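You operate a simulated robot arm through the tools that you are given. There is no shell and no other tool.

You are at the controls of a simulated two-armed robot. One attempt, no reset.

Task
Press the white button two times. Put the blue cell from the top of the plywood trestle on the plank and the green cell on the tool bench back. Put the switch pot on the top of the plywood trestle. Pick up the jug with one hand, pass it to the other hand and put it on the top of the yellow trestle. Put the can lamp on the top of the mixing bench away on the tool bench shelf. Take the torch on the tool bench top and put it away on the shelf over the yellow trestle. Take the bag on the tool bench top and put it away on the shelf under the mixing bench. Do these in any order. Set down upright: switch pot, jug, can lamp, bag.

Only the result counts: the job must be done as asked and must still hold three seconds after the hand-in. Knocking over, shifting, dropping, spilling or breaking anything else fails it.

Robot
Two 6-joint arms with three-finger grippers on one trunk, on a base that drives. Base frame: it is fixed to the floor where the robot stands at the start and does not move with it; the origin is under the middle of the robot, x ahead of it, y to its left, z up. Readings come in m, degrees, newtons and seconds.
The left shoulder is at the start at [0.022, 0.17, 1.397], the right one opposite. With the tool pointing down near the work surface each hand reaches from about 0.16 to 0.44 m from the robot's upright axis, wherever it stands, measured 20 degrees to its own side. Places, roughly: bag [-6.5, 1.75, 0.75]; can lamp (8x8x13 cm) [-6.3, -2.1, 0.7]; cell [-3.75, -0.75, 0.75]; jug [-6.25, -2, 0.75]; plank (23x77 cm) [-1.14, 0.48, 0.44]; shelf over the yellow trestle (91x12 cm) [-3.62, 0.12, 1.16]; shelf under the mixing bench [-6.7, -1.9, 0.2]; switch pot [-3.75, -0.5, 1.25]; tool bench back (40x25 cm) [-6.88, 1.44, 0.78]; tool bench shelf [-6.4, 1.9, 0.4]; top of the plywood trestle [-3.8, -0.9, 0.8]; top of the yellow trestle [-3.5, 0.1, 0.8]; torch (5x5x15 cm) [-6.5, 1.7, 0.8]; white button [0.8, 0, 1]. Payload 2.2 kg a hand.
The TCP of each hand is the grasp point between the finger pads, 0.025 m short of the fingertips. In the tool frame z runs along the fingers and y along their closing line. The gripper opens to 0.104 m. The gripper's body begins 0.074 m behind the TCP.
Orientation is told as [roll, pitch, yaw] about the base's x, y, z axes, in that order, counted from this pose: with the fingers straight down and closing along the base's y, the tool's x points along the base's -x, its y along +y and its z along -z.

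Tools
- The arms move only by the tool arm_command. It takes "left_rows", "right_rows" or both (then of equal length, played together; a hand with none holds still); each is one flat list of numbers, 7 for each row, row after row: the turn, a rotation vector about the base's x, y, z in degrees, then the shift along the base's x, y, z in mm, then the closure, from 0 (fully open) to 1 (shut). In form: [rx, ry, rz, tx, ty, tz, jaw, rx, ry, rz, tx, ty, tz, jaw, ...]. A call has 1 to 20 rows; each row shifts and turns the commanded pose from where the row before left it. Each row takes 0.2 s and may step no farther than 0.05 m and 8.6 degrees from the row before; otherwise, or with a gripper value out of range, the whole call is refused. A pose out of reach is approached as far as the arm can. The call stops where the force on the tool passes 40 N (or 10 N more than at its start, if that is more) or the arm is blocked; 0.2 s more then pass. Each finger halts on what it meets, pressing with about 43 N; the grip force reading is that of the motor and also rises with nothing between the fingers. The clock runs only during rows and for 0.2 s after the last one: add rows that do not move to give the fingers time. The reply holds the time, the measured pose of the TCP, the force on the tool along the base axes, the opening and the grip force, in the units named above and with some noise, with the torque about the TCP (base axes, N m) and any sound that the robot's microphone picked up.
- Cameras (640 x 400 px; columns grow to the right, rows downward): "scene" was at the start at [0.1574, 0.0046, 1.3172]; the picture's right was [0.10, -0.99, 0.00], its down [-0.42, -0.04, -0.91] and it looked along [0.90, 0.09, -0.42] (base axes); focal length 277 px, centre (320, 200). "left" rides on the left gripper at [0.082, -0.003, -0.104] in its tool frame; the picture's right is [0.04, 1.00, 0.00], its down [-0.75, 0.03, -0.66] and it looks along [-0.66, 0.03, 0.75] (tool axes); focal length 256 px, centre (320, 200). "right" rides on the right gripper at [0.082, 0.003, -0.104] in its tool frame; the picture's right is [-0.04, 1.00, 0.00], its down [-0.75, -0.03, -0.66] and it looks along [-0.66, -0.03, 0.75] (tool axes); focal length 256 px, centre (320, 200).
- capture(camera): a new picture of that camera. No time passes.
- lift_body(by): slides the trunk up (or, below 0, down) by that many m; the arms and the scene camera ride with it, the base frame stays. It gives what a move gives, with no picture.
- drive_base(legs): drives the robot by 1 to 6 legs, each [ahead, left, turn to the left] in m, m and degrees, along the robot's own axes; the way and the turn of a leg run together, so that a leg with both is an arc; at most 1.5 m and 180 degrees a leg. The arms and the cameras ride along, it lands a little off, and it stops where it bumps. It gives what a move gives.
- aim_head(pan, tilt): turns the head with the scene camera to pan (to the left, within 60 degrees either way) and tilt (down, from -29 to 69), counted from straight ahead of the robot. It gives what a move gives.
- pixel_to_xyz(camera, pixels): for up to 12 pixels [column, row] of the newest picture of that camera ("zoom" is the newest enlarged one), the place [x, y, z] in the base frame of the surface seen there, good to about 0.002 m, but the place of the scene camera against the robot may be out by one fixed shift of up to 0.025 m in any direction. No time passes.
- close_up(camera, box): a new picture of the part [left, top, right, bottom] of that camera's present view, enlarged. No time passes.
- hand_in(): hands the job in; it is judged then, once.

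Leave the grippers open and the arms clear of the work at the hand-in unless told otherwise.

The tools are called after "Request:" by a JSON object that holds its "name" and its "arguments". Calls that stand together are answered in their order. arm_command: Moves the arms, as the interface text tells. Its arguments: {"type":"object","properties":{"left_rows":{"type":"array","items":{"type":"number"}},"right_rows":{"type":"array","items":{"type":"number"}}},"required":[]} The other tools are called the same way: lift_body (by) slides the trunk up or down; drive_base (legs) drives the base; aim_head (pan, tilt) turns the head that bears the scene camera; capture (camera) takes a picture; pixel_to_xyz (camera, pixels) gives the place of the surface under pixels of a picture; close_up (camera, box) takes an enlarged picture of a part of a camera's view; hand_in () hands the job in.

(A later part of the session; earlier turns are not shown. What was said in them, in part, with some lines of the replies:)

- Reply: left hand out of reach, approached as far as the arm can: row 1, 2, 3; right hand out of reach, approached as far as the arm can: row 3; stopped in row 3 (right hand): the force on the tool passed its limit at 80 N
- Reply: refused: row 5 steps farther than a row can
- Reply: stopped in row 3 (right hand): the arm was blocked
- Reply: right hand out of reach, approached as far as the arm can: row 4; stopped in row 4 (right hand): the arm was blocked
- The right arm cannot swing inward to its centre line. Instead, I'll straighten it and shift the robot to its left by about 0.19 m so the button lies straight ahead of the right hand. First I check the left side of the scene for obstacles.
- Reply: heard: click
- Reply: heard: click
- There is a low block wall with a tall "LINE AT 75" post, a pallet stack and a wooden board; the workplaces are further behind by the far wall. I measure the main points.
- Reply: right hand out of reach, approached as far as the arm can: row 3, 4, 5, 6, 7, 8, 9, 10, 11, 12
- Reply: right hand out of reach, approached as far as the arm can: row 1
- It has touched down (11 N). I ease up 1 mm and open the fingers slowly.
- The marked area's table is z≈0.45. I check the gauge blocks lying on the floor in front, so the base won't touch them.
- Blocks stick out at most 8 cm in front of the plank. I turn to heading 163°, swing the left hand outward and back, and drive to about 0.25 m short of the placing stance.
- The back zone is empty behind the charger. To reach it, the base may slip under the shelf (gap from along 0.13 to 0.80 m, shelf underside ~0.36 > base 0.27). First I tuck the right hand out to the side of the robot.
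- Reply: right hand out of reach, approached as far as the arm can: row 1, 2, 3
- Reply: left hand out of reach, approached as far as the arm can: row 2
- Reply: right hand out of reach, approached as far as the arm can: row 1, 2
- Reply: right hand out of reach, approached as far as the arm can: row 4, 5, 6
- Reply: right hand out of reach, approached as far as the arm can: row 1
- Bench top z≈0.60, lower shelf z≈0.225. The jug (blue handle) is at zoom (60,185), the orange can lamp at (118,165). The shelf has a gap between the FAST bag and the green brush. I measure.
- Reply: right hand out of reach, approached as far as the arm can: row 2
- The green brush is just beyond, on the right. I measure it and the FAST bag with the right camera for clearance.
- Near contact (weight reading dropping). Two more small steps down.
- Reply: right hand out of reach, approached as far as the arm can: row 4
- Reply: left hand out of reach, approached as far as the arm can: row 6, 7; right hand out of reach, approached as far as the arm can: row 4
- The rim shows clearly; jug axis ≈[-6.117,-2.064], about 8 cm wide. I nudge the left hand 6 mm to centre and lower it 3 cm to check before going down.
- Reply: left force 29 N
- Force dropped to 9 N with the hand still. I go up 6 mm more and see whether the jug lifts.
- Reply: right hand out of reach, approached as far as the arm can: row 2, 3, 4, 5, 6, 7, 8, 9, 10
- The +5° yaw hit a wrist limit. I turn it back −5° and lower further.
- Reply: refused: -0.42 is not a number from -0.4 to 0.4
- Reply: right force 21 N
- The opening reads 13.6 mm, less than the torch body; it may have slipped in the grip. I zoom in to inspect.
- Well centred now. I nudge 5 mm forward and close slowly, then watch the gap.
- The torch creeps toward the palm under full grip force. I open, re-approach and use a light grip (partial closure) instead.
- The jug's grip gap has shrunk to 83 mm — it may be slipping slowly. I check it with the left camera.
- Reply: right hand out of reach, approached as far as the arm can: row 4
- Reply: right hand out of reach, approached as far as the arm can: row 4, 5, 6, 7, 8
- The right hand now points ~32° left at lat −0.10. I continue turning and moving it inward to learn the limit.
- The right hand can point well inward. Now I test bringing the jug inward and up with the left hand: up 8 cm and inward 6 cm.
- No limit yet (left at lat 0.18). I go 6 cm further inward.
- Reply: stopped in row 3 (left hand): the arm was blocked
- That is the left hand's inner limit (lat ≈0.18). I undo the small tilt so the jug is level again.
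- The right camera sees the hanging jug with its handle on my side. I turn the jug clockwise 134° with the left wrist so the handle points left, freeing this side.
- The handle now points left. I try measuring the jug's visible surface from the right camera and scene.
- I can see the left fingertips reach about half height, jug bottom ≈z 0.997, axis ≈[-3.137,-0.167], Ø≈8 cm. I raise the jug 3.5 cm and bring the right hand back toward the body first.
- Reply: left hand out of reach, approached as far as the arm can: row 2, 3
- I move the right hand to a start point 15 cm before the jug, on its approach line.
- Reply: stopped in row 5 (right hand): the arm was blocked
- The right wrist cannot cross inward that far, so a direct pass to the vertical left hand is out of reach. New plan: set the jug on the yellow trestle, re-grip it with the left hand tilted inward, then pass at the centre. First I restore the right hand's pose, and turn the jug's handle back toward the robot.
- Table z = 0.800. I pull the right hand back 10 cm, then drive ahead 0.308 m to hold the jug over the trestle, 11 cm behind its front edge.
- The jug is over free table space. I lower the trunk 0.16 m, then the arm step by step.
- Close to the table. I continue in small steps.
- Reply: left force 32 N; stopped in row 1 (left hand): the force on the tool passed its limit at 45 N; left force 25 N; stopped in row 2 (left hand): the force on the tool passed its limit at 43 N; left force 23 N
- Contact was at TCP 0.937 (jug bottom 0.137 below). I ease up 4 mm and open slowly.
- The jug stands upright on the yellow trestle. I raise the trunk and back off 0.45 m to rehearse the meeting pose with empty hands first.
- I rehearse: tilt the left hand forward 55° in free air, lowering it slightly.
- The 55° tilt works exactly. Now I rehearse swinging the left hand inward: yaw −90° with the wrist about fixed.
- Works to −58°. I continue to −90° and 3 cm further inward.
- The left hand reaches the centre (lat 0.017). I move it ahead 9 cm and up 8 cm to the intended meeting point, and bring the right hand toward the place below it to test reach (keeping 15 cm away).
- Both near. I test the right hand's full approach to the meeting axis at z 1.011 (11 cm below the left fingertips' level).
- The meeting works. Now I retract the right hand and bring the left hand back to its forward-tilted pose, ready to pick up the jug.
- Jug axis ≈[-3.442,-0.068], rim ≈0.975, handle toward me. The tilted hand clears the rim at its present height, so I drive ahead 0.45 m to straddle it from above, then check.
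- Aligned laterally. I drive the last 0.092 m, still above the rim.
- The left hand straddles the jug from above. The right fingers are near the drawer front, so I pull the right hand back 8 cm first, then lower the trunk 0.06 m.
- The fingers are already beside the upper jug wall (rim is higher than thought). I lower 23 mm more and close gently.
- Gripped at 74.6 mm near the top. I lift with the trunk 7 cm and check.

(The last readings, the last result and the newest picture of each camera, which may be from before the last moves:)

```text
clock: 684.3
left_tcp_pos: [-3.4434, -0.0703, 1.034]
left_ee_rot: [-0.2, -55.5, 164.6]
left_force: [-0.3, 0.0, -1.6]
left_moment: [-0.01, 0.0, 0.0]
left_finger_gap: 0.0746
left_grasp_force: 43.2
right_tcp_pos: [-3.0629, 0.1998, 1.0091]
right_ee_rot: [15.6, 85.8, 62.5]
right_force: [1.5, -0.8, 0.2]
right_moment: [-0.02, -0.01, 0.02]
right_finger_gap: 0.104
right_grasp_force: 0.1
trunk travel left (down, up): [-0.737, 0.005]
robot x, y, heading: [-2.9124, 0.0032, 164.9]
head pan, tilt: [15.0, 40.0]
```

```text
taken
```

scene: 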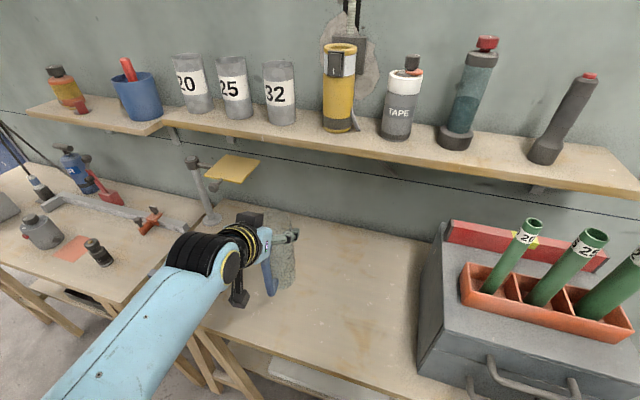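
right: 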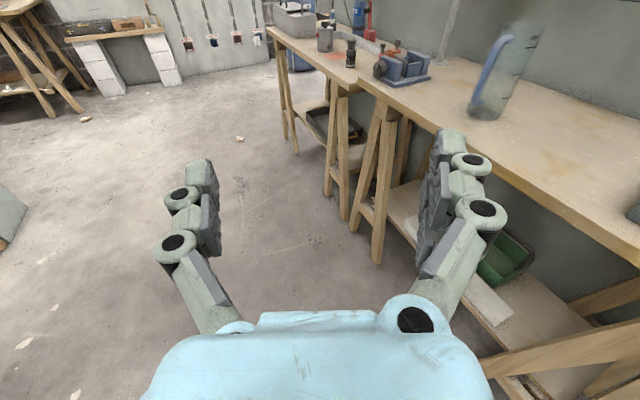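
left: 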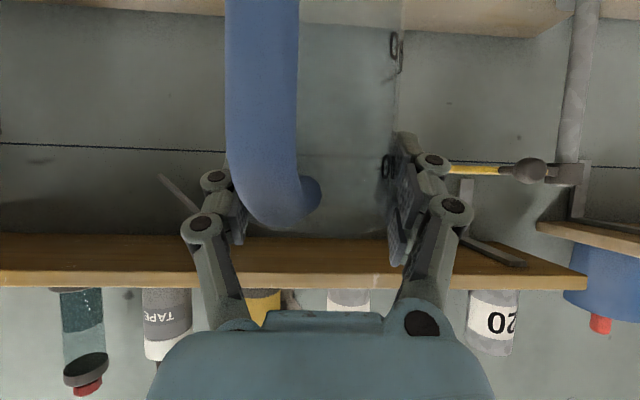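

The jug is lifted steadily. I back off 0.45 m and swing the left hand inward to the rehearsed meeting pose.

Request:
{"name": "drive_base", "arguments": {"legs": [[-0.45, 0, 0]]}}

Request:
{"name": "arm_command", "arguments": {"left_rows": [0, 0, -8.2, 7.7, 22.2, 0, 0.5, 0, 0, -8.2, 10.7, 20.8, 0, 0.5, 0, 0, -8.2, 13.6, 19.1, 0, 0.5, 0, 0, -8.2, 16.2, 17, 0, 0.5, 0, 0, -8.2, 18.4, 14.5, 0, 0.5, 0, 0, -8.2, 20.3, 11.7, 0, 0.5, 0, 0, -8.2, 21.8, 8.9, 0, 0.5]}}

Request:
{"name": "arm_command", "arguments": {"left_rows": [0, 0, -8.2, 22.8, 5.9, 0, 0.5, 0, 0, -8.2, 23.3, 1.6, 0, 0.5, 0, 0, -8.2, 23.5, -1.3, 0, 0.5, 0, 0, -8.2, 23.1, -4.6, 0, 0.5, 0, 0, 0, 4, 14.5, 0, 0.5, 0, 0, 0, 4, 14.5, 0, 0.5, 0, 0, 0, -29, 8, 0, 0.5, 0, 0, 0, -29, 8, 0, 0.5, 0, 0, 0, -29, 8, 27, 0.5, 0, 0, 0, 0, 0, 27, 0.5, 0, 0, 0, 0, 0, 27, 0.5]}}

Request:
{"name": "aim_head", "arguments": {"pan": 0, "tilt": 50}}

Request:
{"name": "capture", "arguments": {"camera": "scene"}}

Request:
{"name": "capture", "arguments": {"camera": "right"}}

```text
clock: 687.0
left_tcp_pos: [-3.0087, -0.1882, 1.035]
left_ee_rot: [-0.1, -55.5, 164.5]
left_force: [1.0, -0.1, -1.1]
left_moment: [-0.02, 0.05, 0.01]
left_finger_gap: 0.074
left_grasp_force: 43.1
right_tcp_pos: [-2.6277, 0.0805, 1.009]
right_ee_rot: [16.2, 85.8, 63.0]
right_force: [-0.5, -0.4, -0.9]
right_moment: [-0.01, 0.02, 0.05]
right_finger_gap: 0.1041
right_grasp_force: 0.1
trunk travel left (down, up): [-0.737, 0.005]
robot x, y, heading: [-2.4735, -0.1154, 164.4]
head pan, tilt: [15.0, 40.0]
```

```text
clock: 688.6
left_tcp_pos: [-2.9011, -0.0719, 1.0354]
left_ee_rot: [-0.2, -55.5, 107.1]
left_force: [-0.2, -1.0, -2.0]
left_moment: [0.05, 0.01, 0.01]
left_finger_gap: 0.0734
left_grasp_force: 42.9
right_tcp_pos: [-2.6287, 0.0802, 1.0093]
right_ee_rot: [15.9, 85.8, 62.7]
right_force: [-0.4, -0.1, -0.1]
right_moment: [0.01, 0.0, -0.01]
right_finger_gap: 0.1036
right_grasp_force: 0.0
trunk travel left (down, up): [-0.737, 0.005]
robot x, y, heading: [-2.475, -0.1135, 164.9]
head pan, tilt: [15.0, 40.0]
```

```text
clock: 691.0
left_tcp_pos: [-2.8856, -0.0188, 1.1157]
left_ee_rot: [-0.3, -55.5, 74.4]
left_force: [0.2, 0.5, -1.4]
left_moment: [0.02, -0.03, 0.03]
left_finger_gap: 0.0732
left_grasp_force: 43.0
right_tcp_pos: [-2.6289, 0.0808, 1.0092]
right_ee_rot: [15.7, 85.8, 62.5]
right_force: [-0.6, -0.7, 0.2]
right_moment: [-0.02, -0.05, -0.01]
right_finger_gap: 0.1042
right_grasp_force: 0.2
trunk travel left (down, up): [-0.737, 0.005]
robot x, y, heading: [-2.4744, -0.1146, 164.6]
head pan, tilt: [15.0, 40.0]
```

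```text
clock: 691.8
left_tcp_pos: [-2.8856, -0.0195, 1.1144]
left_ee_rot: [-0.3, -55.4, 74.4]
left_force: [-0.6, 0.0, -1.3]
left_moment: [0.0, 0.02, -0.04]
left_finger_gap: 0.0731
left_grasp_force: 42.8
right_tcp_pos: [-2.6295, 0.0811, 1.0094]
right_ee_rot: [16.1, 85.8, 62.7]
right_force: [1.1, 0.3, -0.1]
right_moment: [-0.03, -0.03, -0.01]
right_finger_gap: 0.1043
right_grasp_force: 0.1
trunk travel left (down, up): [-0.737, 0.005]
robot x, y, heading: [-2.476, -0.1155, 164.7]
head pan, tilt: [0.0, 50.0]
```

```text
taken
```

scene: 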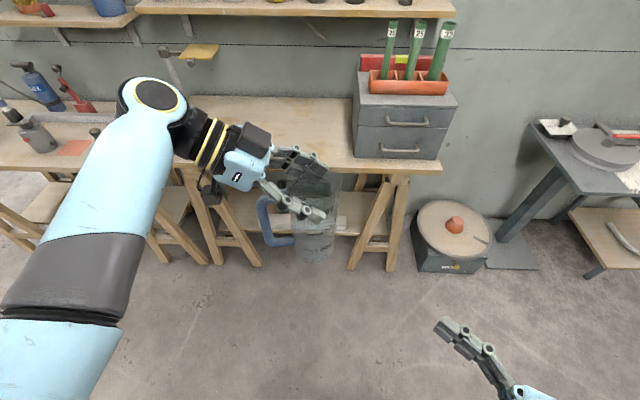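

```text
taken
```

right: 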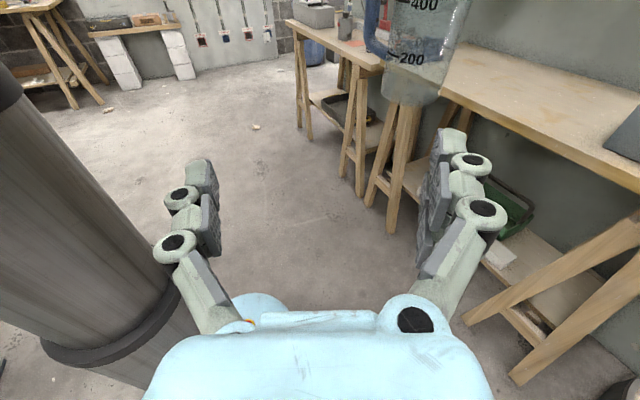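

The jug hangs upright at the meeting point. I measure its lower body with the right camera.

Request:
{"name": "pixel_to_xyz", "arguments": {"camera": "right", "pixels": [[412, 58], [400, 58], [425, 8], [390, 80], [440, 80], [410, 100], [415, 90], [384, 50], [447, 50], [430, 60]]}}

Request:
{"name": "close_up", "arguments": {"camera": "right", "box": [340, 0, 500, 130]}}

```text
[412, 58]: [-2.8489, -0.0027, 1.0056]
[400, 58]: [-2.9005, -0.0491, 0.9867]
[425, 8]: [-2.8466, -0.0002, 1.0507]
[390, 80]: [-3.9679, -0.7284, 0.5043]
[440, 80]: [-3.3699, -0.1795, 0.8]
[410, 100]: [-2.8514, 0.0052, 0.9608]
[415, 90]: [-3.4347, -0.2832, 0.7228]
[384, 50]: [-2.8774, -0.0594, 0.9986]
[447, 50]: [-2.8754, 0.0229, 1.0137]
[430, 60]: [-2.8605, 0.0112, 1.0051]
```

```text
3.08 times, centred on (420, 65) of right
```

zoom: 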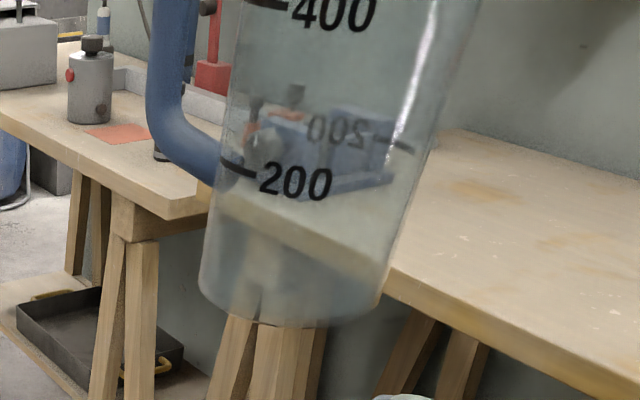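

Jug axis at [-2.8845,-0.019], bottom ≈0.953. I bring the right hand to its start point and look.

Request:
{"name": "arm_command", "arguments": {"right_rows": [0, 0, 0, -38, 2.2, 0, 0, 0, 0, 0, -38, 2.2, 0, 0, 0, 0, 0, -38, 2.2, 0, 0, 0, 0, 0, -38, 2.2, 0, 0]}}

Request:
{"name": "capture", "arguments": {"camera": "right"}}

Request:
{"name": "capture", "arguments": {"camera": "scene"}}

```text
clock: 692.8
left_tcp_pos: [-2.8869, -0.019, 1.1143]
left_ee_rot: [-0.3, -55.5, 74.4]
left_force: [0.0, -0.2, -1.5]
left_moment: [0.01, -0.04, -0.02]
left_finger_gap: 0.0733
left_grasp_force: 43.0
right_tcp_pos: [-2.7823, 0.0892, 1.0064]
right_ee_rot: [14.4, 85.8, 61.1]
right_force: [0.2, 0.0, 0.0]
right_moment: [-0.01, -0.02, -0.01]
right_finger_gap: 0.104
right_grasp_force: 0.0
trunk travel left (down, up): [-0.737, 0.005]
robot x, y, heading: [-2.4752, -0.116, 164.7]
head pan, tilt: [0.0, 50.0]
```

```text
taken
```

right: 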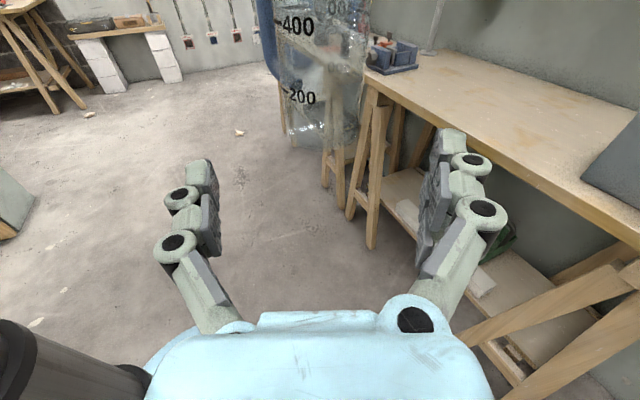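

```text
taken
```

scene: 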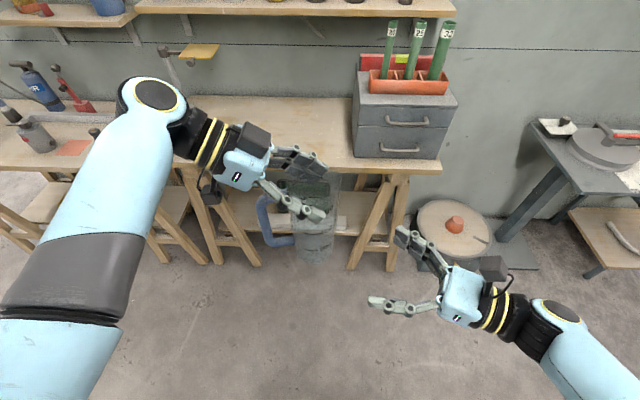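

The jug is centred between the right fingers' lines. I advance 10 cm and check.

Request:
{"name": "arm_command", "arguments": {"right_rows": [0, 0, 0, -23, -24, -1, 0, 0, 0, 0, -23, -24, -1, 0, 0, 0, 0, -23, -24, -1, 0]}}

Request:
{"name": "capture", "arguments": {"camera": "right"}}

Request:
{"name": "capture", "arguments": {"camera": "scene"}}

```text
clock: 693.6
left_tcp_pos: [-2.887, -0.0202, 1.1146]
left_ee_rot: [-0.2, -55.5, 74.3]
left_force: [-0.7, -0.7, -1.3]
left_moment: [0.03, 0.03, -0.03]
left_finger_gap: 0.0729
left_grasp_force: 42.7
right_tcp_pos: [-2.8541, 0.0175, 1.0034]
right_ee_rot: [15.8, 85.7, 62.5]
right_force: [-0.4, 0.4, -0.7]
right_moment: [0.02, 0.02, -0.04]
right_finger_gap: 0.104
right_grasp_force: 0.1
trunk travel left (down, up): [-0.737, 0.005]
robot x, y, heading: [-2.4774, -0.1175, 164.9]
head pan, tilt: [0.0, 50.0]
```

```text
taken
```

right: 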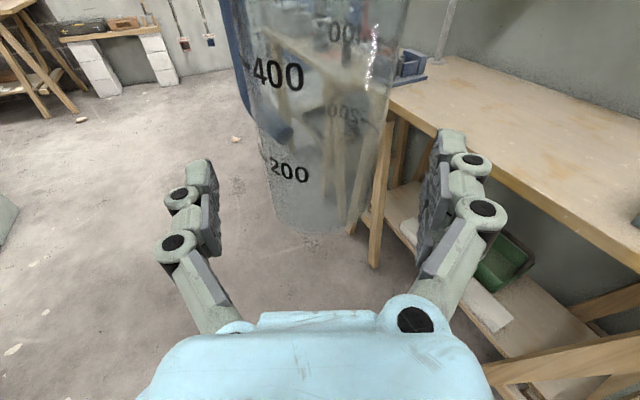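

```text
taken
```

scene: 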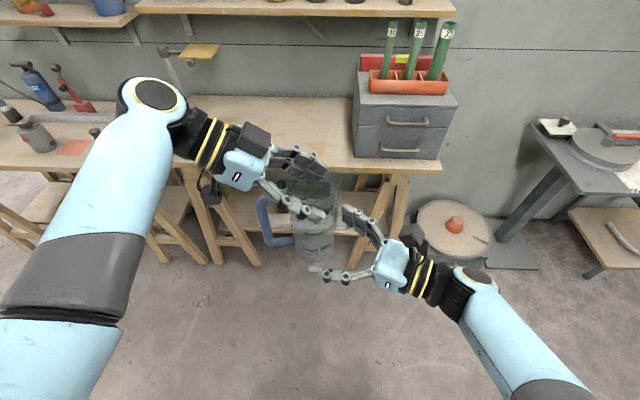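

Still centred. I go the last 5 cm.

Request:
{"name": "arm_command", "arguments": {"right_rows": [0, 0, 0, -16, -18.5, 0, 0, 0, 0, 0, -16, -18.5, 0, 0, 0, 0, 0, 0, 0, 0, 0]}}

Request:
{"name": "capture", "arguments": {"camera": "right"}}

Request:
{"name": "close_up", "arguments": {"camera": "scene", "box": [180, 120, 500, 320]}}

```text
clock: 694.4
left_tcp_pos: [-2.8853, -0.02, 1.1165]
left_ee_rot: [-0.2, -55.6, 74.2]
left_force: [0.0, 0.0, -0.9]
left_moment: [0.01, 0.0, 0.01]
left_finger_gap: 0.0731
left_grasp_force: 43.2
right_tcp_pos: [-2.8832, -0.0188, 1.0054]
right_ee_rot: [16.2, 85.8, 63.0]
right_force: [-0.6, -0.1, -0.6]
right_moment: [0.01, 0.0, 0.01]
right_finger_gap: 0.1042
right_grasp_force: 0.0
trunk travel left (down, up): [-0.737, 0.005]
robot x, y, heading: [-2.471, -0.1175, 164.8]
head pan, tilt: [0.0, 50.0]
```

```text
taken
```

right: 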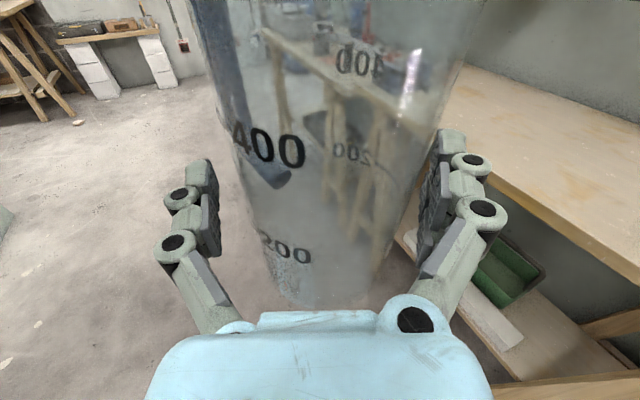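

```text
2.00 times, centred on (340, 220) of scene
```

zoom: 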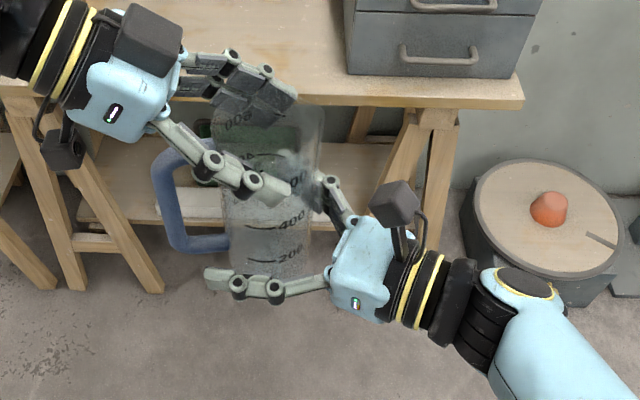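

Both hands are well placed around the jug. I close the right hand gently on the lower body.

Request:
{"name": "arm_command", "arguments": {"right_rows": [0, 0, 0, 0, 0, 0, 0.1, 0, 0, 0, 0, 0, 0, 0.18, 0, 0, 0, 0, 0, 0, 0.24, 0, 0, 0, 0, 0, 0, 0.3, 0, 0, 0, 0, 0, 0, 0.5, 0, 0, 0, 0, 0, 0, 0.5]}}

Request:
{"name": "close_up", "arguments": {"camera": "scene", "box": [180, 120, 500, 320]}}

```text
clock: 695.8
left_tcp_pos: [-2.887, -0.0179, 1.116]
left_ee_rot: [-0.4, -55.5, 74.4]
left_force: [10.6, -11.9, 4.0]
left_moment: [-0.35, -0.01, 0.36]
left_finger_gap: 0.0731
left_grasp_force: 43.3
right_tcp_pos: [-2.8858, -0.0192, 1.0048]
right_ee_rot: [14.9, 85.8, 61.4]
right_force: [-10.4, 12.1, -3.8]
right_moment: [-0.94, -1.16, -0.41]
right_finger_gap: 0.0761
right_grasp_force: 43.2
trunk travel left (down, up): [-0.737, 0.005]
robot x, y, heading: [-2.4753, -0.1161, 165.0]
head pan, tilt: [0.0, 50.0]
```

```text
2.00 times, centred on (340, 220) of scene
```

zoom: 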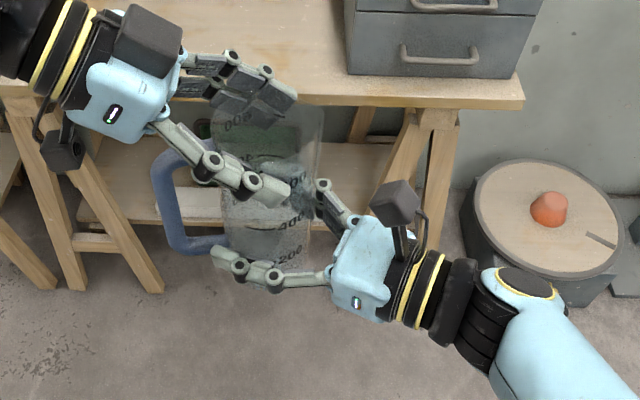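

The right hand holds at 76 mm with 43 N; both hands share the jug. I relieve the small opposing force, then open the left hand slowly.

Request:
{"name": "arm_command", "arguments": {"right_rows": [0, 0, 0, -1.4, 1.6, -0.5, 0.5, 0, 0, 0, 0, 0, 0, 0.5], "left_rows": [0, 0, 0, 0, 0, 0, 0.5, 0, 0, 0, 0, 0, 0, 0.5]}}

Request:
{"name": "arm_command", "arguments": {"left_rows": [0, 0, 0, 0, 0, 0, 0.4, 0, 0, 0, 0, 0, 0, 0.31, 0, 0, 0, 0, 0, 0, 0.28, 0, 0, 0, 0, 0, 0, 0.24, 0, 0, 0, 0, 0, 0, 0.16, 0, 0, 0, 0, 0, 0, 0.08, 0, 0, 0, 0, 0, 0, 0, 0, 0, 0, 0, 0, 0, 0], "right_rows": [0, 0, 0, 0, 0, 0, 0.5, 0, 0, 0, 0, 0, 0, 0.5, 0, 0, 0, 0, 0, 0, 0.5, 0, 0, 0, 0, 0, 0, 0.5, 0, 0, 0, 0, 0, 0, 0.5, 0, 0, 0, 0, 0, 0, 0.5, 0, 0, 0, 0, 0, 0, 0.5, 0, 0, 0, 0, 0, 0, 0.5]}}

Request:
{"name": "close_up", "arguments": {"camera": "scene", "box": [180, 120, 500, 320]}}

Request:
{"name": "capture", "arguments": {"camera": "right"}}

```text
clock: 696.4
left_tcp_pos: [-2.8865, -0.0191, 1.1153]
left_ee_rot: [-0.2, -55.6, 74.3]
left_force: [7.8, -4.6, -2.5]
left_moment: [0.04, 0.43, 0.32]
left_finger_gap: 0.0729
left_grasp_force: 42.5
right_tcp_pos: [-2.8855, -0.0195, 1.0061]
right_ee_rot: [16.0, 85.9, 62.7]
right_force: [-7.5, 3.4, 2.8]
right_moment: [-0.49, -1.22, -0.32]
right_finger_gap: 0.0764
right_grasp_force: 42.5
trunk travel left (down, up): [-0.737, 0.005]
robot x, y, heading: [-2.4742, -0.1142, 164.6]
head pan, tilt: [0.0, 50.0]
```

```text
clock: 698.2
left_tcp_pos: [-2.8859, -0.0191, 1.1142]
left_ee_rot: [-0.1, -55.5, 74.4]
left_force: [0.9, 0.2, 0.1]
left_moment: [0.0, 0.0, -0.04]
left_finger_gap: 0.1041
left_grasp_force: 0.0
right_tcp_pos: [-2.8843, -0.0172, 1.0045]
right_ee_rot: [16.0, 85.8, 62.5]
right_force: [-0.9, 0.8, -0.3]
right_moment: [-0.02, 0.02, -0.02]
right_finger_gap: 0.0776
right_grasp_force: 43.0
trunk travel left (down, up): [-0.737, 0.005]
robot x, y, heading: [-2.477, -0.1116, 164.8]
head pan, tilt: [0.0, 50.0]
```

```text
2.00 times, centred on (340, 220) of scene
```

zoom: 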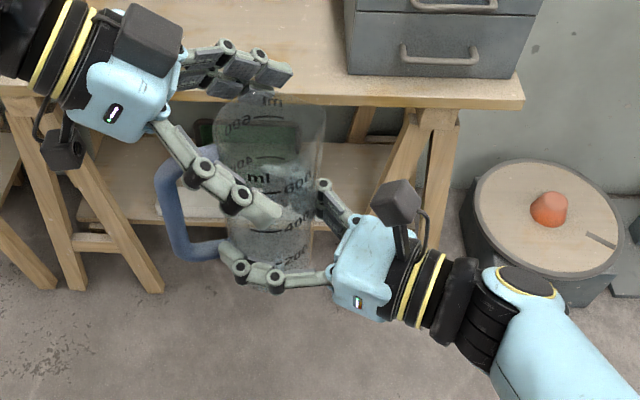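

```text
taken
```

right: 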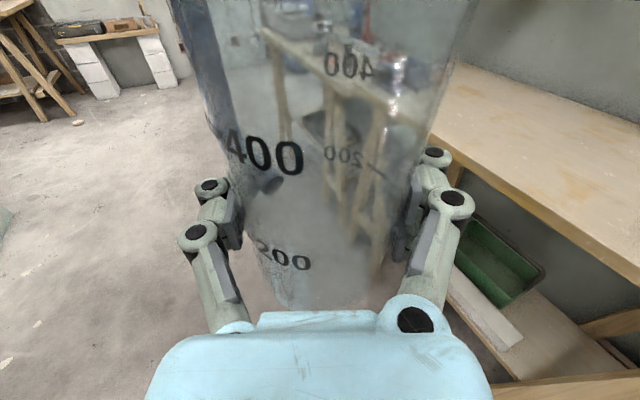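

The right hand alone holds the jug upright. I withdraw the left hand along its own axis (up and left).

Request:
{"name": "arm_command", "arguments": {"left_rows": [0, 0, 0, -4.5, -16, 11.3, 0, 0, 0, 0, -4.5, -16, 11.3, 0, 0, 0, 0, -4.5, -16, 11.3, 0, 0, 0, 0, -4.5, -16, 11.3, 0], "right_rows": [0, 0, 0, 0, 0, 0, 0.5, 0, 0, 0, 0, 0, 0, 0.5, 0, 0, 0, 0, 0, 0, 0.5, 0, 0, 0, 0, 0, 0, 0.5]}}

Request:
{"name": "capture", "arguments": {"camera": "scene"}}

```text
clock: 699.2
left_tcp_pos: [-2.9051, -0.0852, 1.1612]
left_ee_rot: [-0.5, -55.6, 74.4]
left_force: [-0.4, -0.6, -0.7]
left_moment: [0.01, -0.01, -0.03]
left_finger_gap: 0.104
left_grasp_force: 0.0
right_tcp_pos: [-2.8844, -0.0186, 1.0047]
right_ee_rot: [16.0, 85.8, 62.7]
right_force: [0.2, -0.3, 0.0]
right_moment: [-0.01, 0.02, 0.05]
right_finger_gap: 0.0773
right_grasp_force: 42.9
trunk travel left (down, up): [-0.737, 0.005]
robot x, y, heading: [-2.4759, -0.1168, 164.7]
head pan, tilt: [0.0, 50.0]
```

```text
taken
```

scene: 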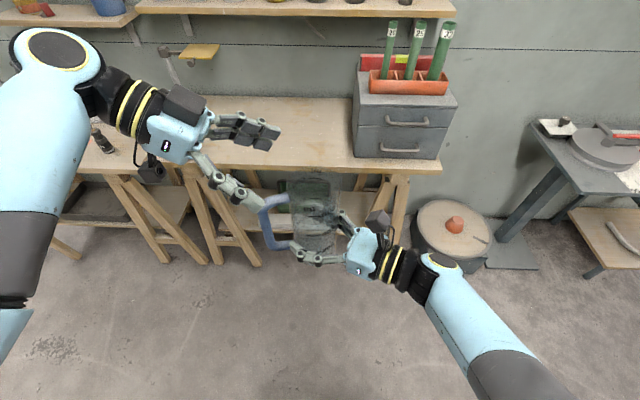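

Clear so far. I continue withdrawing the left hand another 10 cm.

Request:
{"name": "arm_command", "arguments": {"left_rows": [0, 0, 0, -6, -24, 10, 0, 0, 0, 0, -6, -24, 10, 0, 0, 0, 0, -6, -30, 5, 0, 0, 0, 0, -6, -30, 0, 0, 0, 0, 0, -6, -30, 0, 0], "right_rows": [0, 0, 0, 0, 0, 0, 0.5, 0, 0, 0, 0, 0, 0, 0.5, 0, 0, 0, 0, 0, 0, 0.5, 0, 0, 0, 0, 0, 0, 0.5, 0, 0, 0, 0, 0, 0, 0.5]}}

Request:
{"name": "capture", "arguments": {"camera": "scene"}}

Request:
{"name": "capture", "arguments": {"camera": "right"}}

```text
clock: 700.4
left_tcp_pos: [-2.9344, -0.2226, 1.186]
left_ee_rot: [-0.2, -55.6, 74.4]
left_force: [0.2, -0.8, -0.6]
left_moment: [-0.01, 0.03, 0.0]
left_finger_gap: 0.1041
left_grasp_force: 0.1
right_tcp_pos: [-2.8859, -0.019, 1.0043]
right_ee_rot: [16.2, 85.7, 62.8]
right_force: [0.3, -0.4, 0.4]
right_moment: [0.02, 0.05, -0.02]
right_finger_gap: 0.0774
right_grasp_force: 43.0
trunk travel left (down, up): [-0.737, 0.005]
robot x, y, heading: [-2.4741, -0.114, 164.5]
head pan, tilt: [0.0, 50.0]
```

```text
taken
```

scene: 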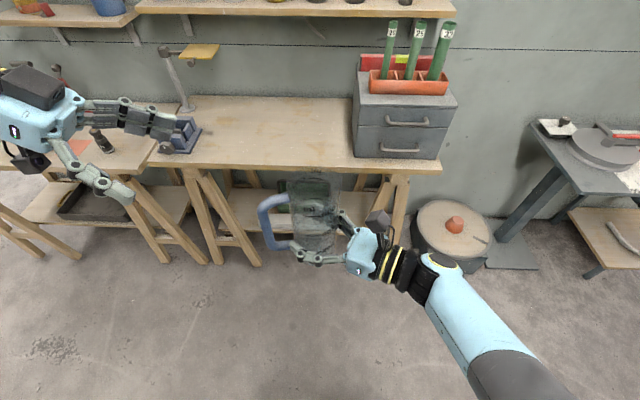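

```text
taken
```

right: 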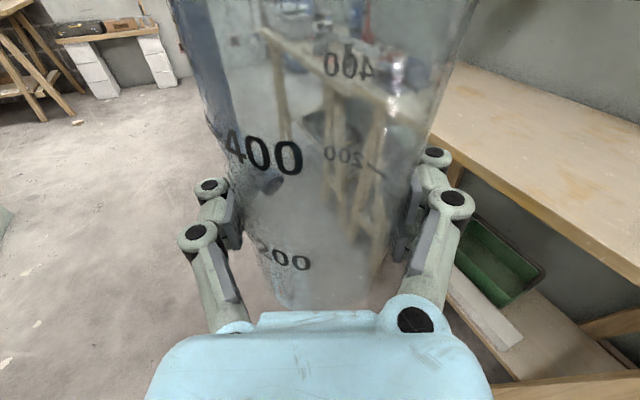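

The pass is complete: the right hand alone holds the jug. I now swing it to a forward-pointing pose (yaw −29°, up 10 cm), slowly.

Request:
{"name": "arm_command", "arguments": {"right_rows": [0, 0, 0, 0, 0, 17, 0.5, 0, 0, 0, 0, 0, 17, 0.5, 0, 0, -4.1, -17, 22, 10, 0.5, 0, 0, -4.1, -17, 22, 10, 0.5, 0, 0, -4.1, -17, 22, 10, 0.5, 0, 0, -4.1, -17, 22, 10, 0.5, 0, 0, -4.1, -17, 22, 10, 0.5, 0, 0, -4.1, -17, 22, 10, 0.5, 0, 0, -4.1, -17, 22, 6, 0.5]}}

Request:
{"name": "capture", "arguments": {"camera": "scene"}}

Request:
{"name": "capture", "arguments": {"camera": "right"}}

```text
clock: 702.4
left_tcp_pos: [-2.9348, -0.2226, 1.1861]
left_ee_rot: [-0.3, -55.6, 74.4]
left_force: [0.1, -0.6, -0.7]
left_moment: [0.01, -0.02, -0.02]
left_finger_gap: 0.104
left_grasp_force: 0.0
right_tcp_pos: [-3.0033, 0.1358, 1.1042]
right_ee_rot: [14.7, 85.8, 32.7]
right_force: [0.5, 0.4, -1.0]
right_moment: [0.02, 0.03, 0.05]
right_finger_gap: 0.0777
right_grasp_force: 43.0
trunk travel left (down, up): [-0.737, 0.005]
robot x, y, heading: [-2.4793, -0.1122, 164.9]
head pan, tilt: [0.0, 50.0]
```

```text
taken
```

scene: 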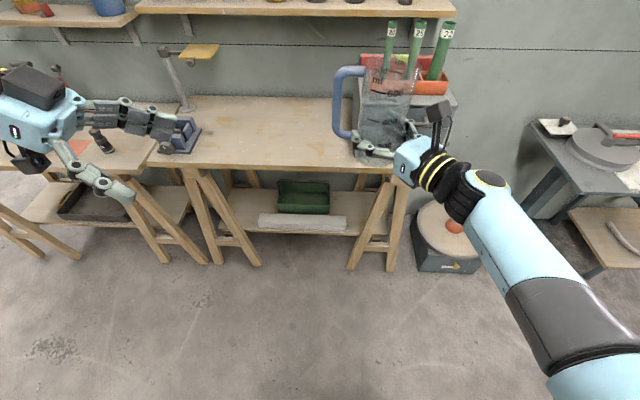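

```text
taken
```

right: 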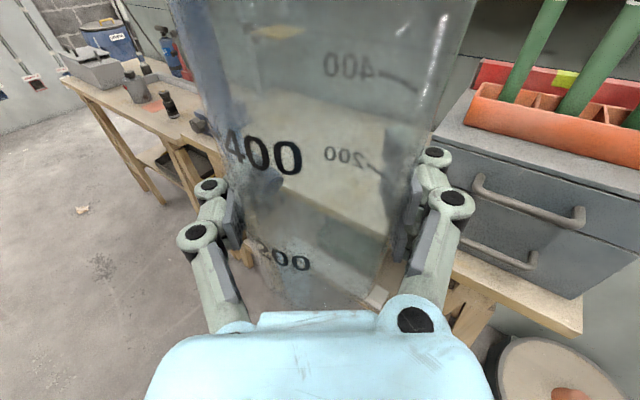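

I retract the left hand a bit toward the body, then drive left 0.256 m and ahead 0.35 m to bring the jug over the yellow trestle.

Request:
{"name": "arm_command", "arguments": {"left_rows": [0, 0, 0, 35, -9.5, 0, 0, 0, 0, 0, 35, -9.5, 0, 0, 0, 0, 0, 35, -9.5, 0, 0], "right_rows": [0, 0, 0, 0, 0, 0, 0.5, 0, 0, 0, 0, 0, 0, 0.5, 0, 0, 0, 0, 0, 0, 0.5]}}

Request:
{"name": "drive_base", "arguments": {"legs": [[0, 0.256, 0], [0.35, 0, 0]]}}

Request:
{"name": "capture", "arguments": {"camera": "right"}}

Request:
{"name": "capture", "arguments": {"camera": "scene"}}

```text
clock: 703.2
left_tcp_pos: [-2.8272, -0.2523, 1.1865]
left_ee_rot: [-0.1, -55.5, 74.3]
left_force: [0.5, -0.1, -0.2]
left_moment: [0.04, 0.02, 0.01]
left_finger_gap: 0.1043
left_grasp_force: 0.1
right_tcp_pos: [-3.001, 0.1352, 1.1047]
right_ee_rot: [16.8, 85.9, 34.8]
right_force: [0.9, -0.5, -2.1]
right_moment: [0.02, -0.02, 0.0]
right_finger_gap: 0.0777
right_grasp_force: 42.9
trunk travel left (down, up): [-0.737, 0.005]
robot x, y, heading: [-2.4751, -0.1148, 164.6]
head pan, tilt: [0.0, 50.0]
```

```text
clock: 706.8
left_tcp_pos: [-3.2232, -0.4104, 1.1848]
left_ee_rot: [-0.3, -55.5, 74.9]
left_force: [0.1, 0.2, 0.4]
left_moment: [-0.01, 0.04, 0.0]
left_finger_gap: 0.104
left_grasp_force: 0.0
right_tcp_pos: [-3.4008, -0.0237, 1.1044]
right_ee_rot: [15.7, 85.8, 34.2]
right_force: [-0.5, 0.6, -2.3]
right_moment: [0.03, 0.01, 0.04]
right_finger_gap: 0.0782
right_grasp_force: 42.6
trunk travel left (down, up): [-0.737, 0.005]
robot x, y, heading: [-2.8702, -0.2672, 165.1]
head pan, tilt: [0.0, 50.0]
```

```text
taken
```

right: 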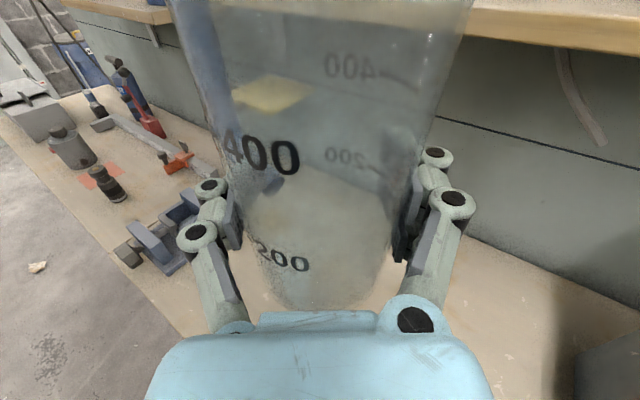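

```text
taken
```

scene: 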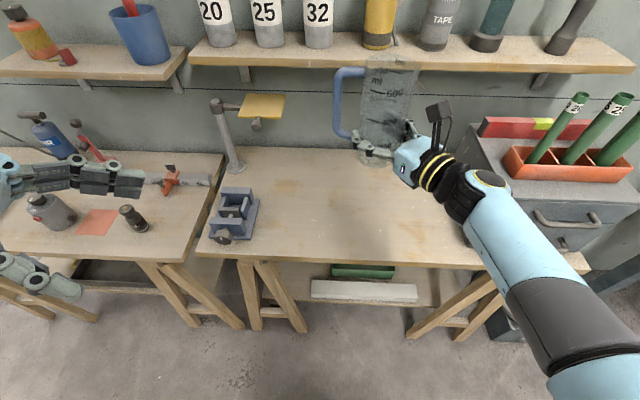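

The jug is over clear table. I lower the trunk 0.15 m and check the right arm against the drawers.

Request:
{"name": "lift_body", "arguments": {"by": -0.15}}

Request:
{"name": "capture", "arguments": {"camera": "scene"}}

Request:
{"name": "capture", "arguments": {"camera": "right"}}

```text
clock: 708.6
left_tcp_pos: [-3.2231, -0.4093, 1.0361]
left_ee_rot: [-0.3, -55.6, 74.7]
left_force: [-0.7, 0.1, -0.2]
left_moment: [-0.01, -0.01, -0.03]
left_finger_gap: 0.1042
left_grasp_force: 0.0
right_tcp_pos: [-3.3993, -0.0241, 0.9553]
right_ee_rot: [16.1, 85.8, 34.6]
right_force: [0.5, 0.2, -1.6]
right_moment: [0.03, 0.0, 0.0]
right_finger_gap: 0.0782
right_grasp_force: 43.1
trunk travel left (down, up): [-0.587, 0.155]
robot x, y, heading: [-2.8735, -0.2714, 164.8]
head pan, tilt: [0.0, 50.0]
```

```text
taken
```

scene: 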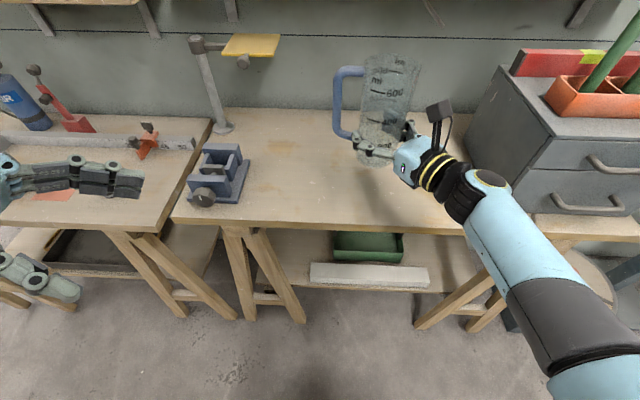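

```text
taken
```

right: 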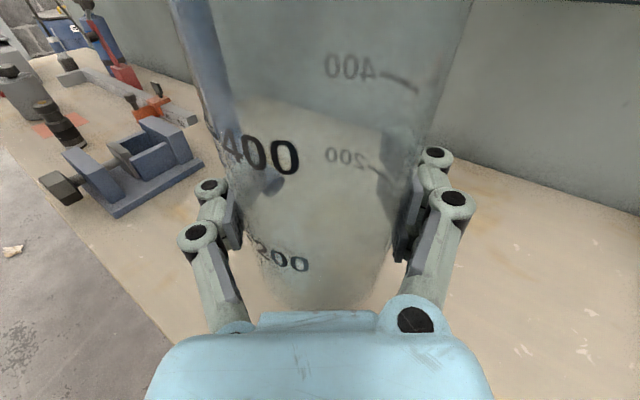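

I check the forearm's and drawers' positions.

Request:
{"name": "pixel_to_xyz", "arguments": {"camera": "scene", "pixels": [[470, 200], [490, 182], [530, 270], [600, 360], [490, 130], [525, 205], [560, 205], [440, 170], [405, 165], [580, 290]]}}

```text
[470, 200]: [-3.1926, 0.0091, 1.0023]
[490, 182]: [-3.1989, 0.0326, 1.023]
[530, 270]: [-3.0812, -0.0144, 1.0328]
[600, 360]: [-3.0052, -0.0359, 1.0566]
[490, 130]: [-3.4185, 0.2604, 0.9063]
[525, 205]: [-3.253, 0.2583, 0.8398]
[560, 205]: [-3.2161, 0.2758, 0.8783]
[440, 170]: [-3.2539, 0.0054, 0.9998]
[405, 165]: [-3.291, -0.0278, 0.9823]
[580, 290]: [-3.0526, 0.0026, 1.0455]
```

All clear: drawers are 20 cm away and the wrist stays in front of the table edge. I lower 0.095 m and settle with the arm.

Request:
{"name": "lift_body", "arguments": {"by": -0.09}}

Request:
{"name": "arm_command", "arguments": {"right_rows": [0, 0, 0, 0, 0, -3, 0.5, 0, 0, 0, 0, 0, -2, 0.5]}}

Request:
{"name": "capture", "arguments": {"camera": "scene"}}

```text
clock: 709.8
left_tcp_pos: [-3.2222, -0.41, 0.9454]
left_ee_rot: [-0.2, -55.5, 74.7]
left_force: [0.4, 0.3, 0.8]
left_moment: [0.04, 0.0, -0.03]
left_finger_gap: 0.1041
left_grasp_force: 0.0
right_tcp_pos: [-3.4004, -0.0241, 0.8659]
right_ee_rot: [16.2, 85.8, 34.6]
right_force: [0.3, -0.3, -1.2]
right_moment: [0.02, -0.03, -0.03]
right_finger_gap: 0.0783
right_grasp_force: 43.4
trunk travel left (down, up): [-0.497, 0.245]
robot x, y, heading: [-2.8689, -0.2725, 165.4]
head pan, tilt: [0.0, 50.0]
```

```text
clock: 710.4
left_tcp_pos: [-3.2245, -0.4086, 0.9439]
left_ee_rot: [-0.3, -55.4, 74.7]
left_force: [-0.2, -0.3, -0.4]
left_moment: [0.0, 0.02, -0.01]
left_finger_gap: 0.1039
left_grasp_force: 0.1
right_tcp_pos: [-3.3989, -0.0237, 0.8593]
right_ee_rot: [15.6, 85.8, 34.1]
right_force: [-0.1, 0.2, -1.4]
right_moment: [0.04, 0.0, -0.03]
right_finger_gap: 0.0785
right_grasp_force: 43.8
trunk travel left (down, up): [-0.497, 0.245]
robot x, y, heading: [-2.8682, -0.2725, 165.3]
head pan, tilt: [0.0, 50.0]
```

```text
taken
```

scene: 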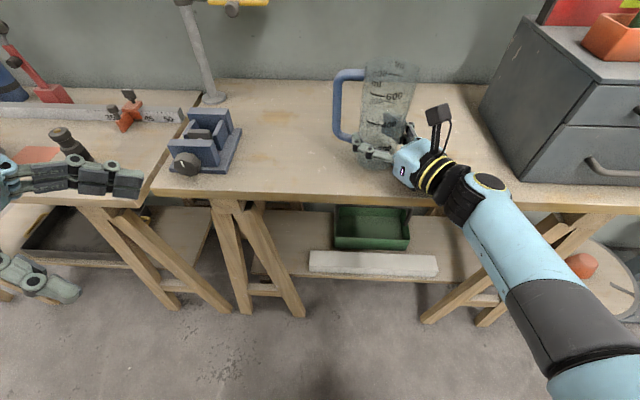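

Lower in 2 mm steps until contact.

Request:
{"name": "arm_command", "arguments": {"right_rows": [0, 0, 0, 0, 0, -2, 0.5, 0, 0, 0, 0, 0, -1.5, 0.5]}}

Request:
{"name": "arm_command", "arguments": {"right_rows": [0, 0, 0, 0, 0, -1.5, 0.5]}}

```text
clock: 711.0
left_tcp_pos: [-3.2239, -0.4096, 0.9449]
left_ee_rot: [-0.4, -55.5, 74.8]
left_force: [-0.1, 0.0, 0.5]
left_moment: [-0.02, 0.02, 0.01]
left_finger_gap: 0.1038
left_grasp_force: 0.1
right_tcp_pos: [-3.3996, -0.0234, 0.8569]
right_ee_rot: [16.1, 85.8, 34.5]
right_force: [-0.1, 0.4, -1.4]
right_moment: [0.0, 0.01, 0.0]
right_finger_gap: 0.0786
right_grasp_force: 42.9
trunk travel left (down, up): [-0.497, 0.245]
robot x, y, heading: [-2.8698, -0.2715, 164.9]
head pan, tilt: [0.0, 50.0]
```

```text
clock: 711.4
left_tcp_pos: [-3.2242, -0.4093, 0.9453]
left_ee_rot: [-0.2, -55.5, 74.8]
left_force: [0.2, -0.5, -0.3]
left_moment: [-0.01, 0.03, -0.03]
left_finger_gap: 0.104
left_grasp_force: 0.1
right_tcp_pos: [-3.3992, -0.0246, 0.8546]
right_ee_rot: [16.3, 85.9, 34.7]
right_force: [0.3, -0.3, 2.2]
right_moment: [-0.05, 0.04, 0.03]
right_finger_gap: 0.0783
right_grasp_force: 43.2
trunk travel left (down, up): [-0.497, 0.245]
robot x, y, heading: [-2.8688, -0.2703, 165.1]
head pan, tilt: [0.0, 50.0]
```

Request:
{"name": "arm_command", "arguments": {"right_rows": [0, 0, 0, 0, 0, -1.2, 0.5]}}

```text
clock: 711.8
left_tcp_pos: [-3.2235, -0.4092, 0.9459]
left_ee_rot: [-0.2, -55.5, 74.7]
left_force: [-0.2, -0.9, 0.7]
left_moment: [0.0, 0.03, -0.01]
left_finger_gap: 0.1036
left_grasp_force: 0.1
right_tcp_pos: [-3.3992, -0.0237, 0.8565]
right_ee_rot: [17.2, 85.9, 35.6]
right_force: [-0.6, 1.8, 7.1]
right_moment: [0.02, 0.17, -0.02]
right_finger_gap: 0.0786
right_grasp_force: 43.1
trunk travel left (down, up): [-0.497, 0.245]
robot x, y, heading: [-2.87, -0.2705, 165.2]
head pan, tilt: [0.0, 50.0]
```

Contact (7 N). I open the right hand slowly.

Request:
{"name": "arm_command", "arguments": {"right_rows": [0, 0, 0, 0, 0, 0, 0.35, 0, 0, 0, 0, 0, 0, 0.26, 0, 0, 0, 0, 0, 0, 0.23, 0, 0, 0, 0, 0, 0, 0.18, 0, 0, 0, 0, 0, 0, 0.1, 0, 0, 0, 0, 0, 0, 0, 0, 0, 0, 0, 0, 0, 0]}}

Request:
{"name": "capture", "arguments": {"camera": "right"}}

Request:
{"name": "close_up", "arguments": {"camera": "scene", "box": [280, 30, 520, 230]}}

```text
clock: 713.4
left_tcp_pos: [-3.2235, -0.4086, 0.9447]
left_ee_rot: [-0.4, -55.5, 74.8]
left_force: [-0.4, 0.5, 0.2]
left_moment: [0.01, 0.05, 0.0]
left_finger_gap: 0.1039
left_grasp_force: 0.1
right_tcp_pos: [-3.3995, -0.024, 0.8538]
right_ee_rot: [16.0, 85.7, 34.4]
right_force: [-0.2, -0.3, 1.0]
right_moment: [-0.01, 0.06, -0.03]
right_finger_gap: 0.1041
right_grasp_force: 0.1
trunk travel left (down, up): [-0.497, 0.245]
robot x, y, heading: [-2.8709, -0.2713, 165.2]
head pan, tilt: [0.0, 50.0]
```

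```text
taken
```

right: 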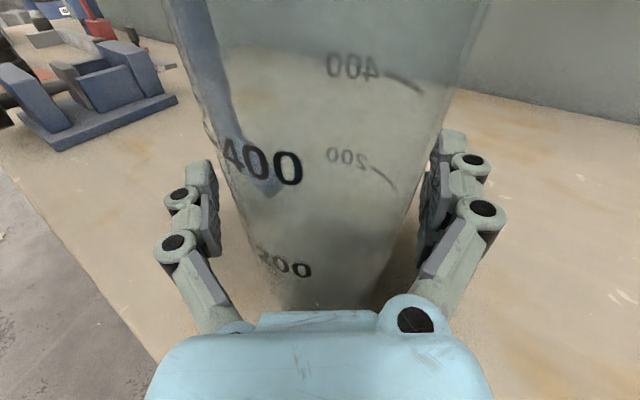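

```text
2.00 times, centred on (400, 130) of scene
```

zoom: 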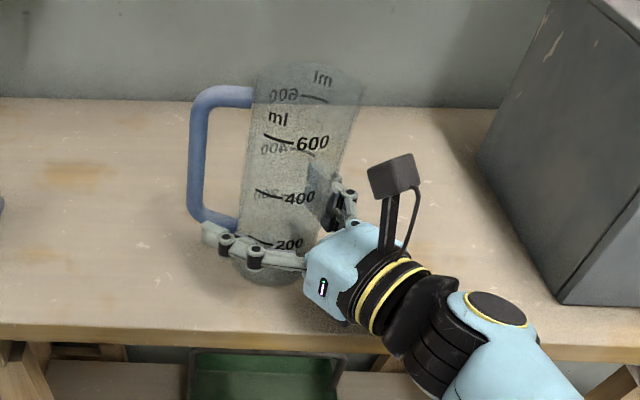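

The jug stands upright on the yellow trestle. I withdraw the right hand along its axis.

Request:
{"name": "arm_command", "arguments": {"right_rows": [0, 0, 0, 9.5, 3.2, 0.7, 0, 0, 0, 0, 9.5, 3.2, 0.7, 0, 0, 0, 0, 14.2, 4.8, 1, 0, 0, 0, 0, 19, 6.4, 1.4, 0, 0, 0, 0, 19, 6.4, 1.4, 0]}}

Request:
{"name": "capture", "arguments": {"camera": "right"}}

Request:
{"name": "close_up", "arguments": {"camera": "scene", "box": [280, 30, 520, 230]}}

```text
clock: 714.6
left_tcp_pos: [-3.2228, -0.4084, 0.9459]
left_ee_rot: [-0.4, -55.5, 74.9]
left_force: [0.4, -0.1, 0.1]
left_moment: [0.02, 0.06, 0.0]
left_finger_gap: 0.1045
left_grasp_force: 0.0
right_tcp_pos: [-3.3275, -0.0007, 0.8576]
right_ee_rot: [16.1, 85.9, 34.5]
right_force: [0.5, 0.2, -0.7]
right_moment: [0.01, -0.01, 0.0]
right_finger_gap: 0.1041
right_grasp_force: 0.1
trunk travel left (down, up): [-0.497, 0.245]
robot x, y, heading: [-2.8701, -0.2704, 165.0]
head pan, tilt: [0.0, 50.0]
```

```text
taken
```

right: 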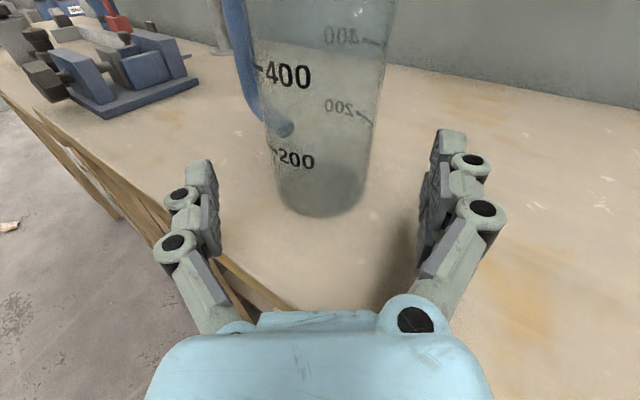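

```text
2.00 times, centred on (400, 130) of scene
```

zoom: 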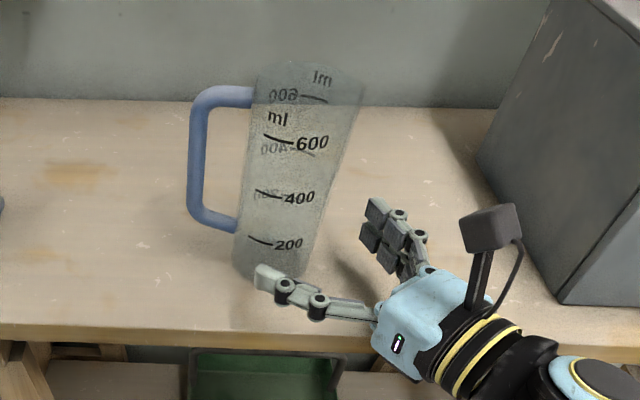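

Clear of the jug. I withdraw 10 cm more, raise the trunk, then back the base off.

Request:
{"name": "arm_command", "arguments": {"right_rows": [0, 0, 0, 23.7, 8, 2, 0, 0, 0, 0, 23.7, 8, 2, 0, 0, 0, 0, 23.7, 8, 2, 0, 0, 0, 0, 10, 18, 2, 0]}}

Request:
{"name": "drive_base", "arguments": {"legs": [[-0.5, 0, 0]]}}

Request:
{"name": "lift_body", "arguments": {"by": 0.2}}

Request:
{"name": "aim_head", "arguments": {"pan": 0, "tilt": 25}}

Request:
{"name": "capture", "arguments": {"camera": "scene"}}

```text
clock: 715.6
left_tcp_pos: [-3.2247, -0.4094, 0.9457]
left_ee_rot: [-0.3, -55.5, 74.8]
left_force: [0.0, 0.7, 0.0]
left_moment: [-0.01, 0.03, 0.02]
left_finger_gap: 0.1039
left_grasp_force: 0.0
right_tcp_pos: [-3.2462, 0.0416, 0.8668]
right_ee_rot: [15.5, 85.8, 34.0]
right_force: [-0.8, 0.6, -0.1]
right_moment: [-0.02, 0.01, -0.03]
right_finger_gap: 0.1039
right_grasp_force: 0.0
trunk travel left (down, up): [-0.497, 0.245]
robot x, y, heading: [-2.8717, -0.2718, 165.1]
head pan, tilt: [0.0, 50.0]
```

```text
clock: 718.6
left_tcp_pos: [-2.7398, -0.5378, 0.9447]
left_ee_rot: [-0.2, -55.6, 75.0]
left_force: [0.8, -1.2, -0.4]
left_moment: [0.03, 0.02, 0.01]
left_finger_gap: 0.1042
left_grasp_force: 0.0
right_tcp_pos: [-2.7646, -0.0865, 0.8673]
right_ee_rot: [16.4, 85.8, 35.0]
right_force: [0.3, 0.0, -1.1]
right_moment: [0.02, 0.0, -0.01]
right_finger_gap: 0.104
right_grasp_force: 0.0
trunk travel left (down, up): [-0.497, 0.245]
robot x, y, heading: [-2.3912, -0.3955, 165.5]
head pan, tilt: [0.0, 50.0]
```

```text
clock: 720.7
left_tcp_pos: [-2.7391, -0.5386, 1.1448]
left_ee_rot: [-0.2, -55.5, 75.1]
left_force: [0.3, -0.4, 0.2]
left_moment: [0.01, -0.02, 0.01]
left_finger_gap: 0.1041
left_grasp_force: 0.0
right_tcp_pos: [-2.7649, -0.0862, 1.067]
right_ee_rot: [15.8, 85.8, 34.4]
right_force: [-0.2, 1.4, -0.2]
right_moment: [0.01, -0.03, 0.02]
right_finger_gap: 0.1039
right_grasp_force: 0.1
trunk travel left (down, up): [-0.697, 0.045]
robot x, y, heading: [-2.387, -0.3972, 165.5]
head pan, tilt: [0.0, 50.0]
```

```text
clock: 721.6
left_tcp_pos: [-2.7403, -0.5374, 1.1449]
left_ee_rot: [-0.3, -55.6, 75.1]
left_force: [0.6, -0.2, -0.2]
left_moment: [-0.02, 0.01, 0.0]
left_finger_gap: 0.104
left_grasp_force: 0.1
right_tcp_pos: [-2.7661, -0.0873, 1.068]
right_ee_rot: [16.1, 85.8, 34.7]
right_force: [0.1, 0.3, 0.0]
right_moment: [-0.01, -0.01, 0.04]
right_finger_gap: 0.104
right_grasp_force: 0.0
trunk travel left (down, up): [-0.697, 0.045]
robot x, y, heading: [-2.3866, -0.3971, 165.4]
head pan, tilt: [0.0, 25.0]
```

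```text
taken
```

scene: 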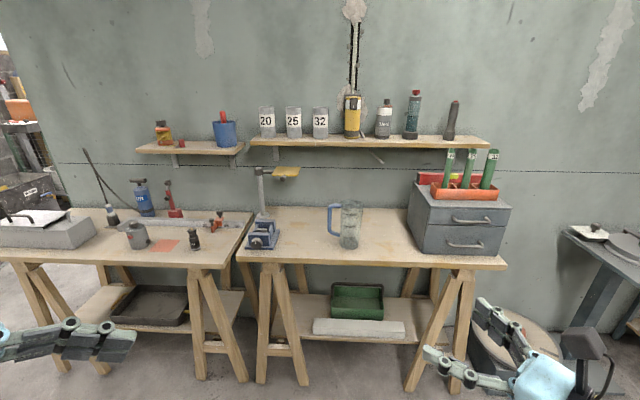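

Everything here stands as asked: pot upright on the plywood trestle, jug on the yellow trestle, torch on the shelf above it. I take one last close look before handing in.

Request:
{"name": "close_up", "arguments": {"camera": "scene", "box": [100, 80, 520, 280]}}

```text
1.52 times, centred on (310, 180) of scene
```

zoom: 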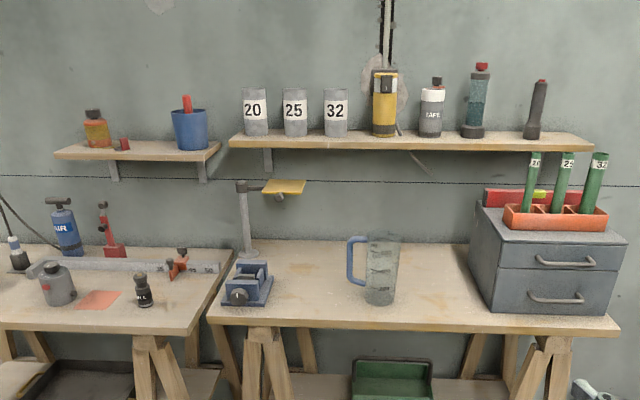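

All tasks are done, the grippers are open and the arms are clear. I hand in.

Request:
{"name": "hand_in", "arguments": {}}

```text
The job is handed in.
```

I finished all the tasks and handed the job in. The result has not been reported back yet. I saw each item standing after I set it down. I did not go back to re-check the items in the other room or the one on the plank before handing in.

- **White button:** pressed twice, with one click heard for each press.
- **Blue cell:** upright on the plank.
- **Green cell:** upright on the back strip of the tool bench.
- **Switch pot:** upright on the plywood trestle, between the red pad and where the green cell stood.
- **Jug:** upright on the yellow trestle. The left hand carried it from the mixing bench and passed it in the air to the right hand, which put it down. Before the pass I set it down once on the yellow trestle to change the left hand's grip, because the hands could not meet in the first grip.
- **Can lamp:** upright on the tool bench shelf.
- **Torch:** standing on the shelf over the yellow trestle. It slipped from the grip once while I was lifting it and landed standing on the tool bench from about 7 cm up. I picked it up again with a changed grip.
- **Bag:** upright on the shelf under the mixing bench.

I did not see anything else knocked over or moved. Both grippers were open and the arms were clear of the work at the hand-in.
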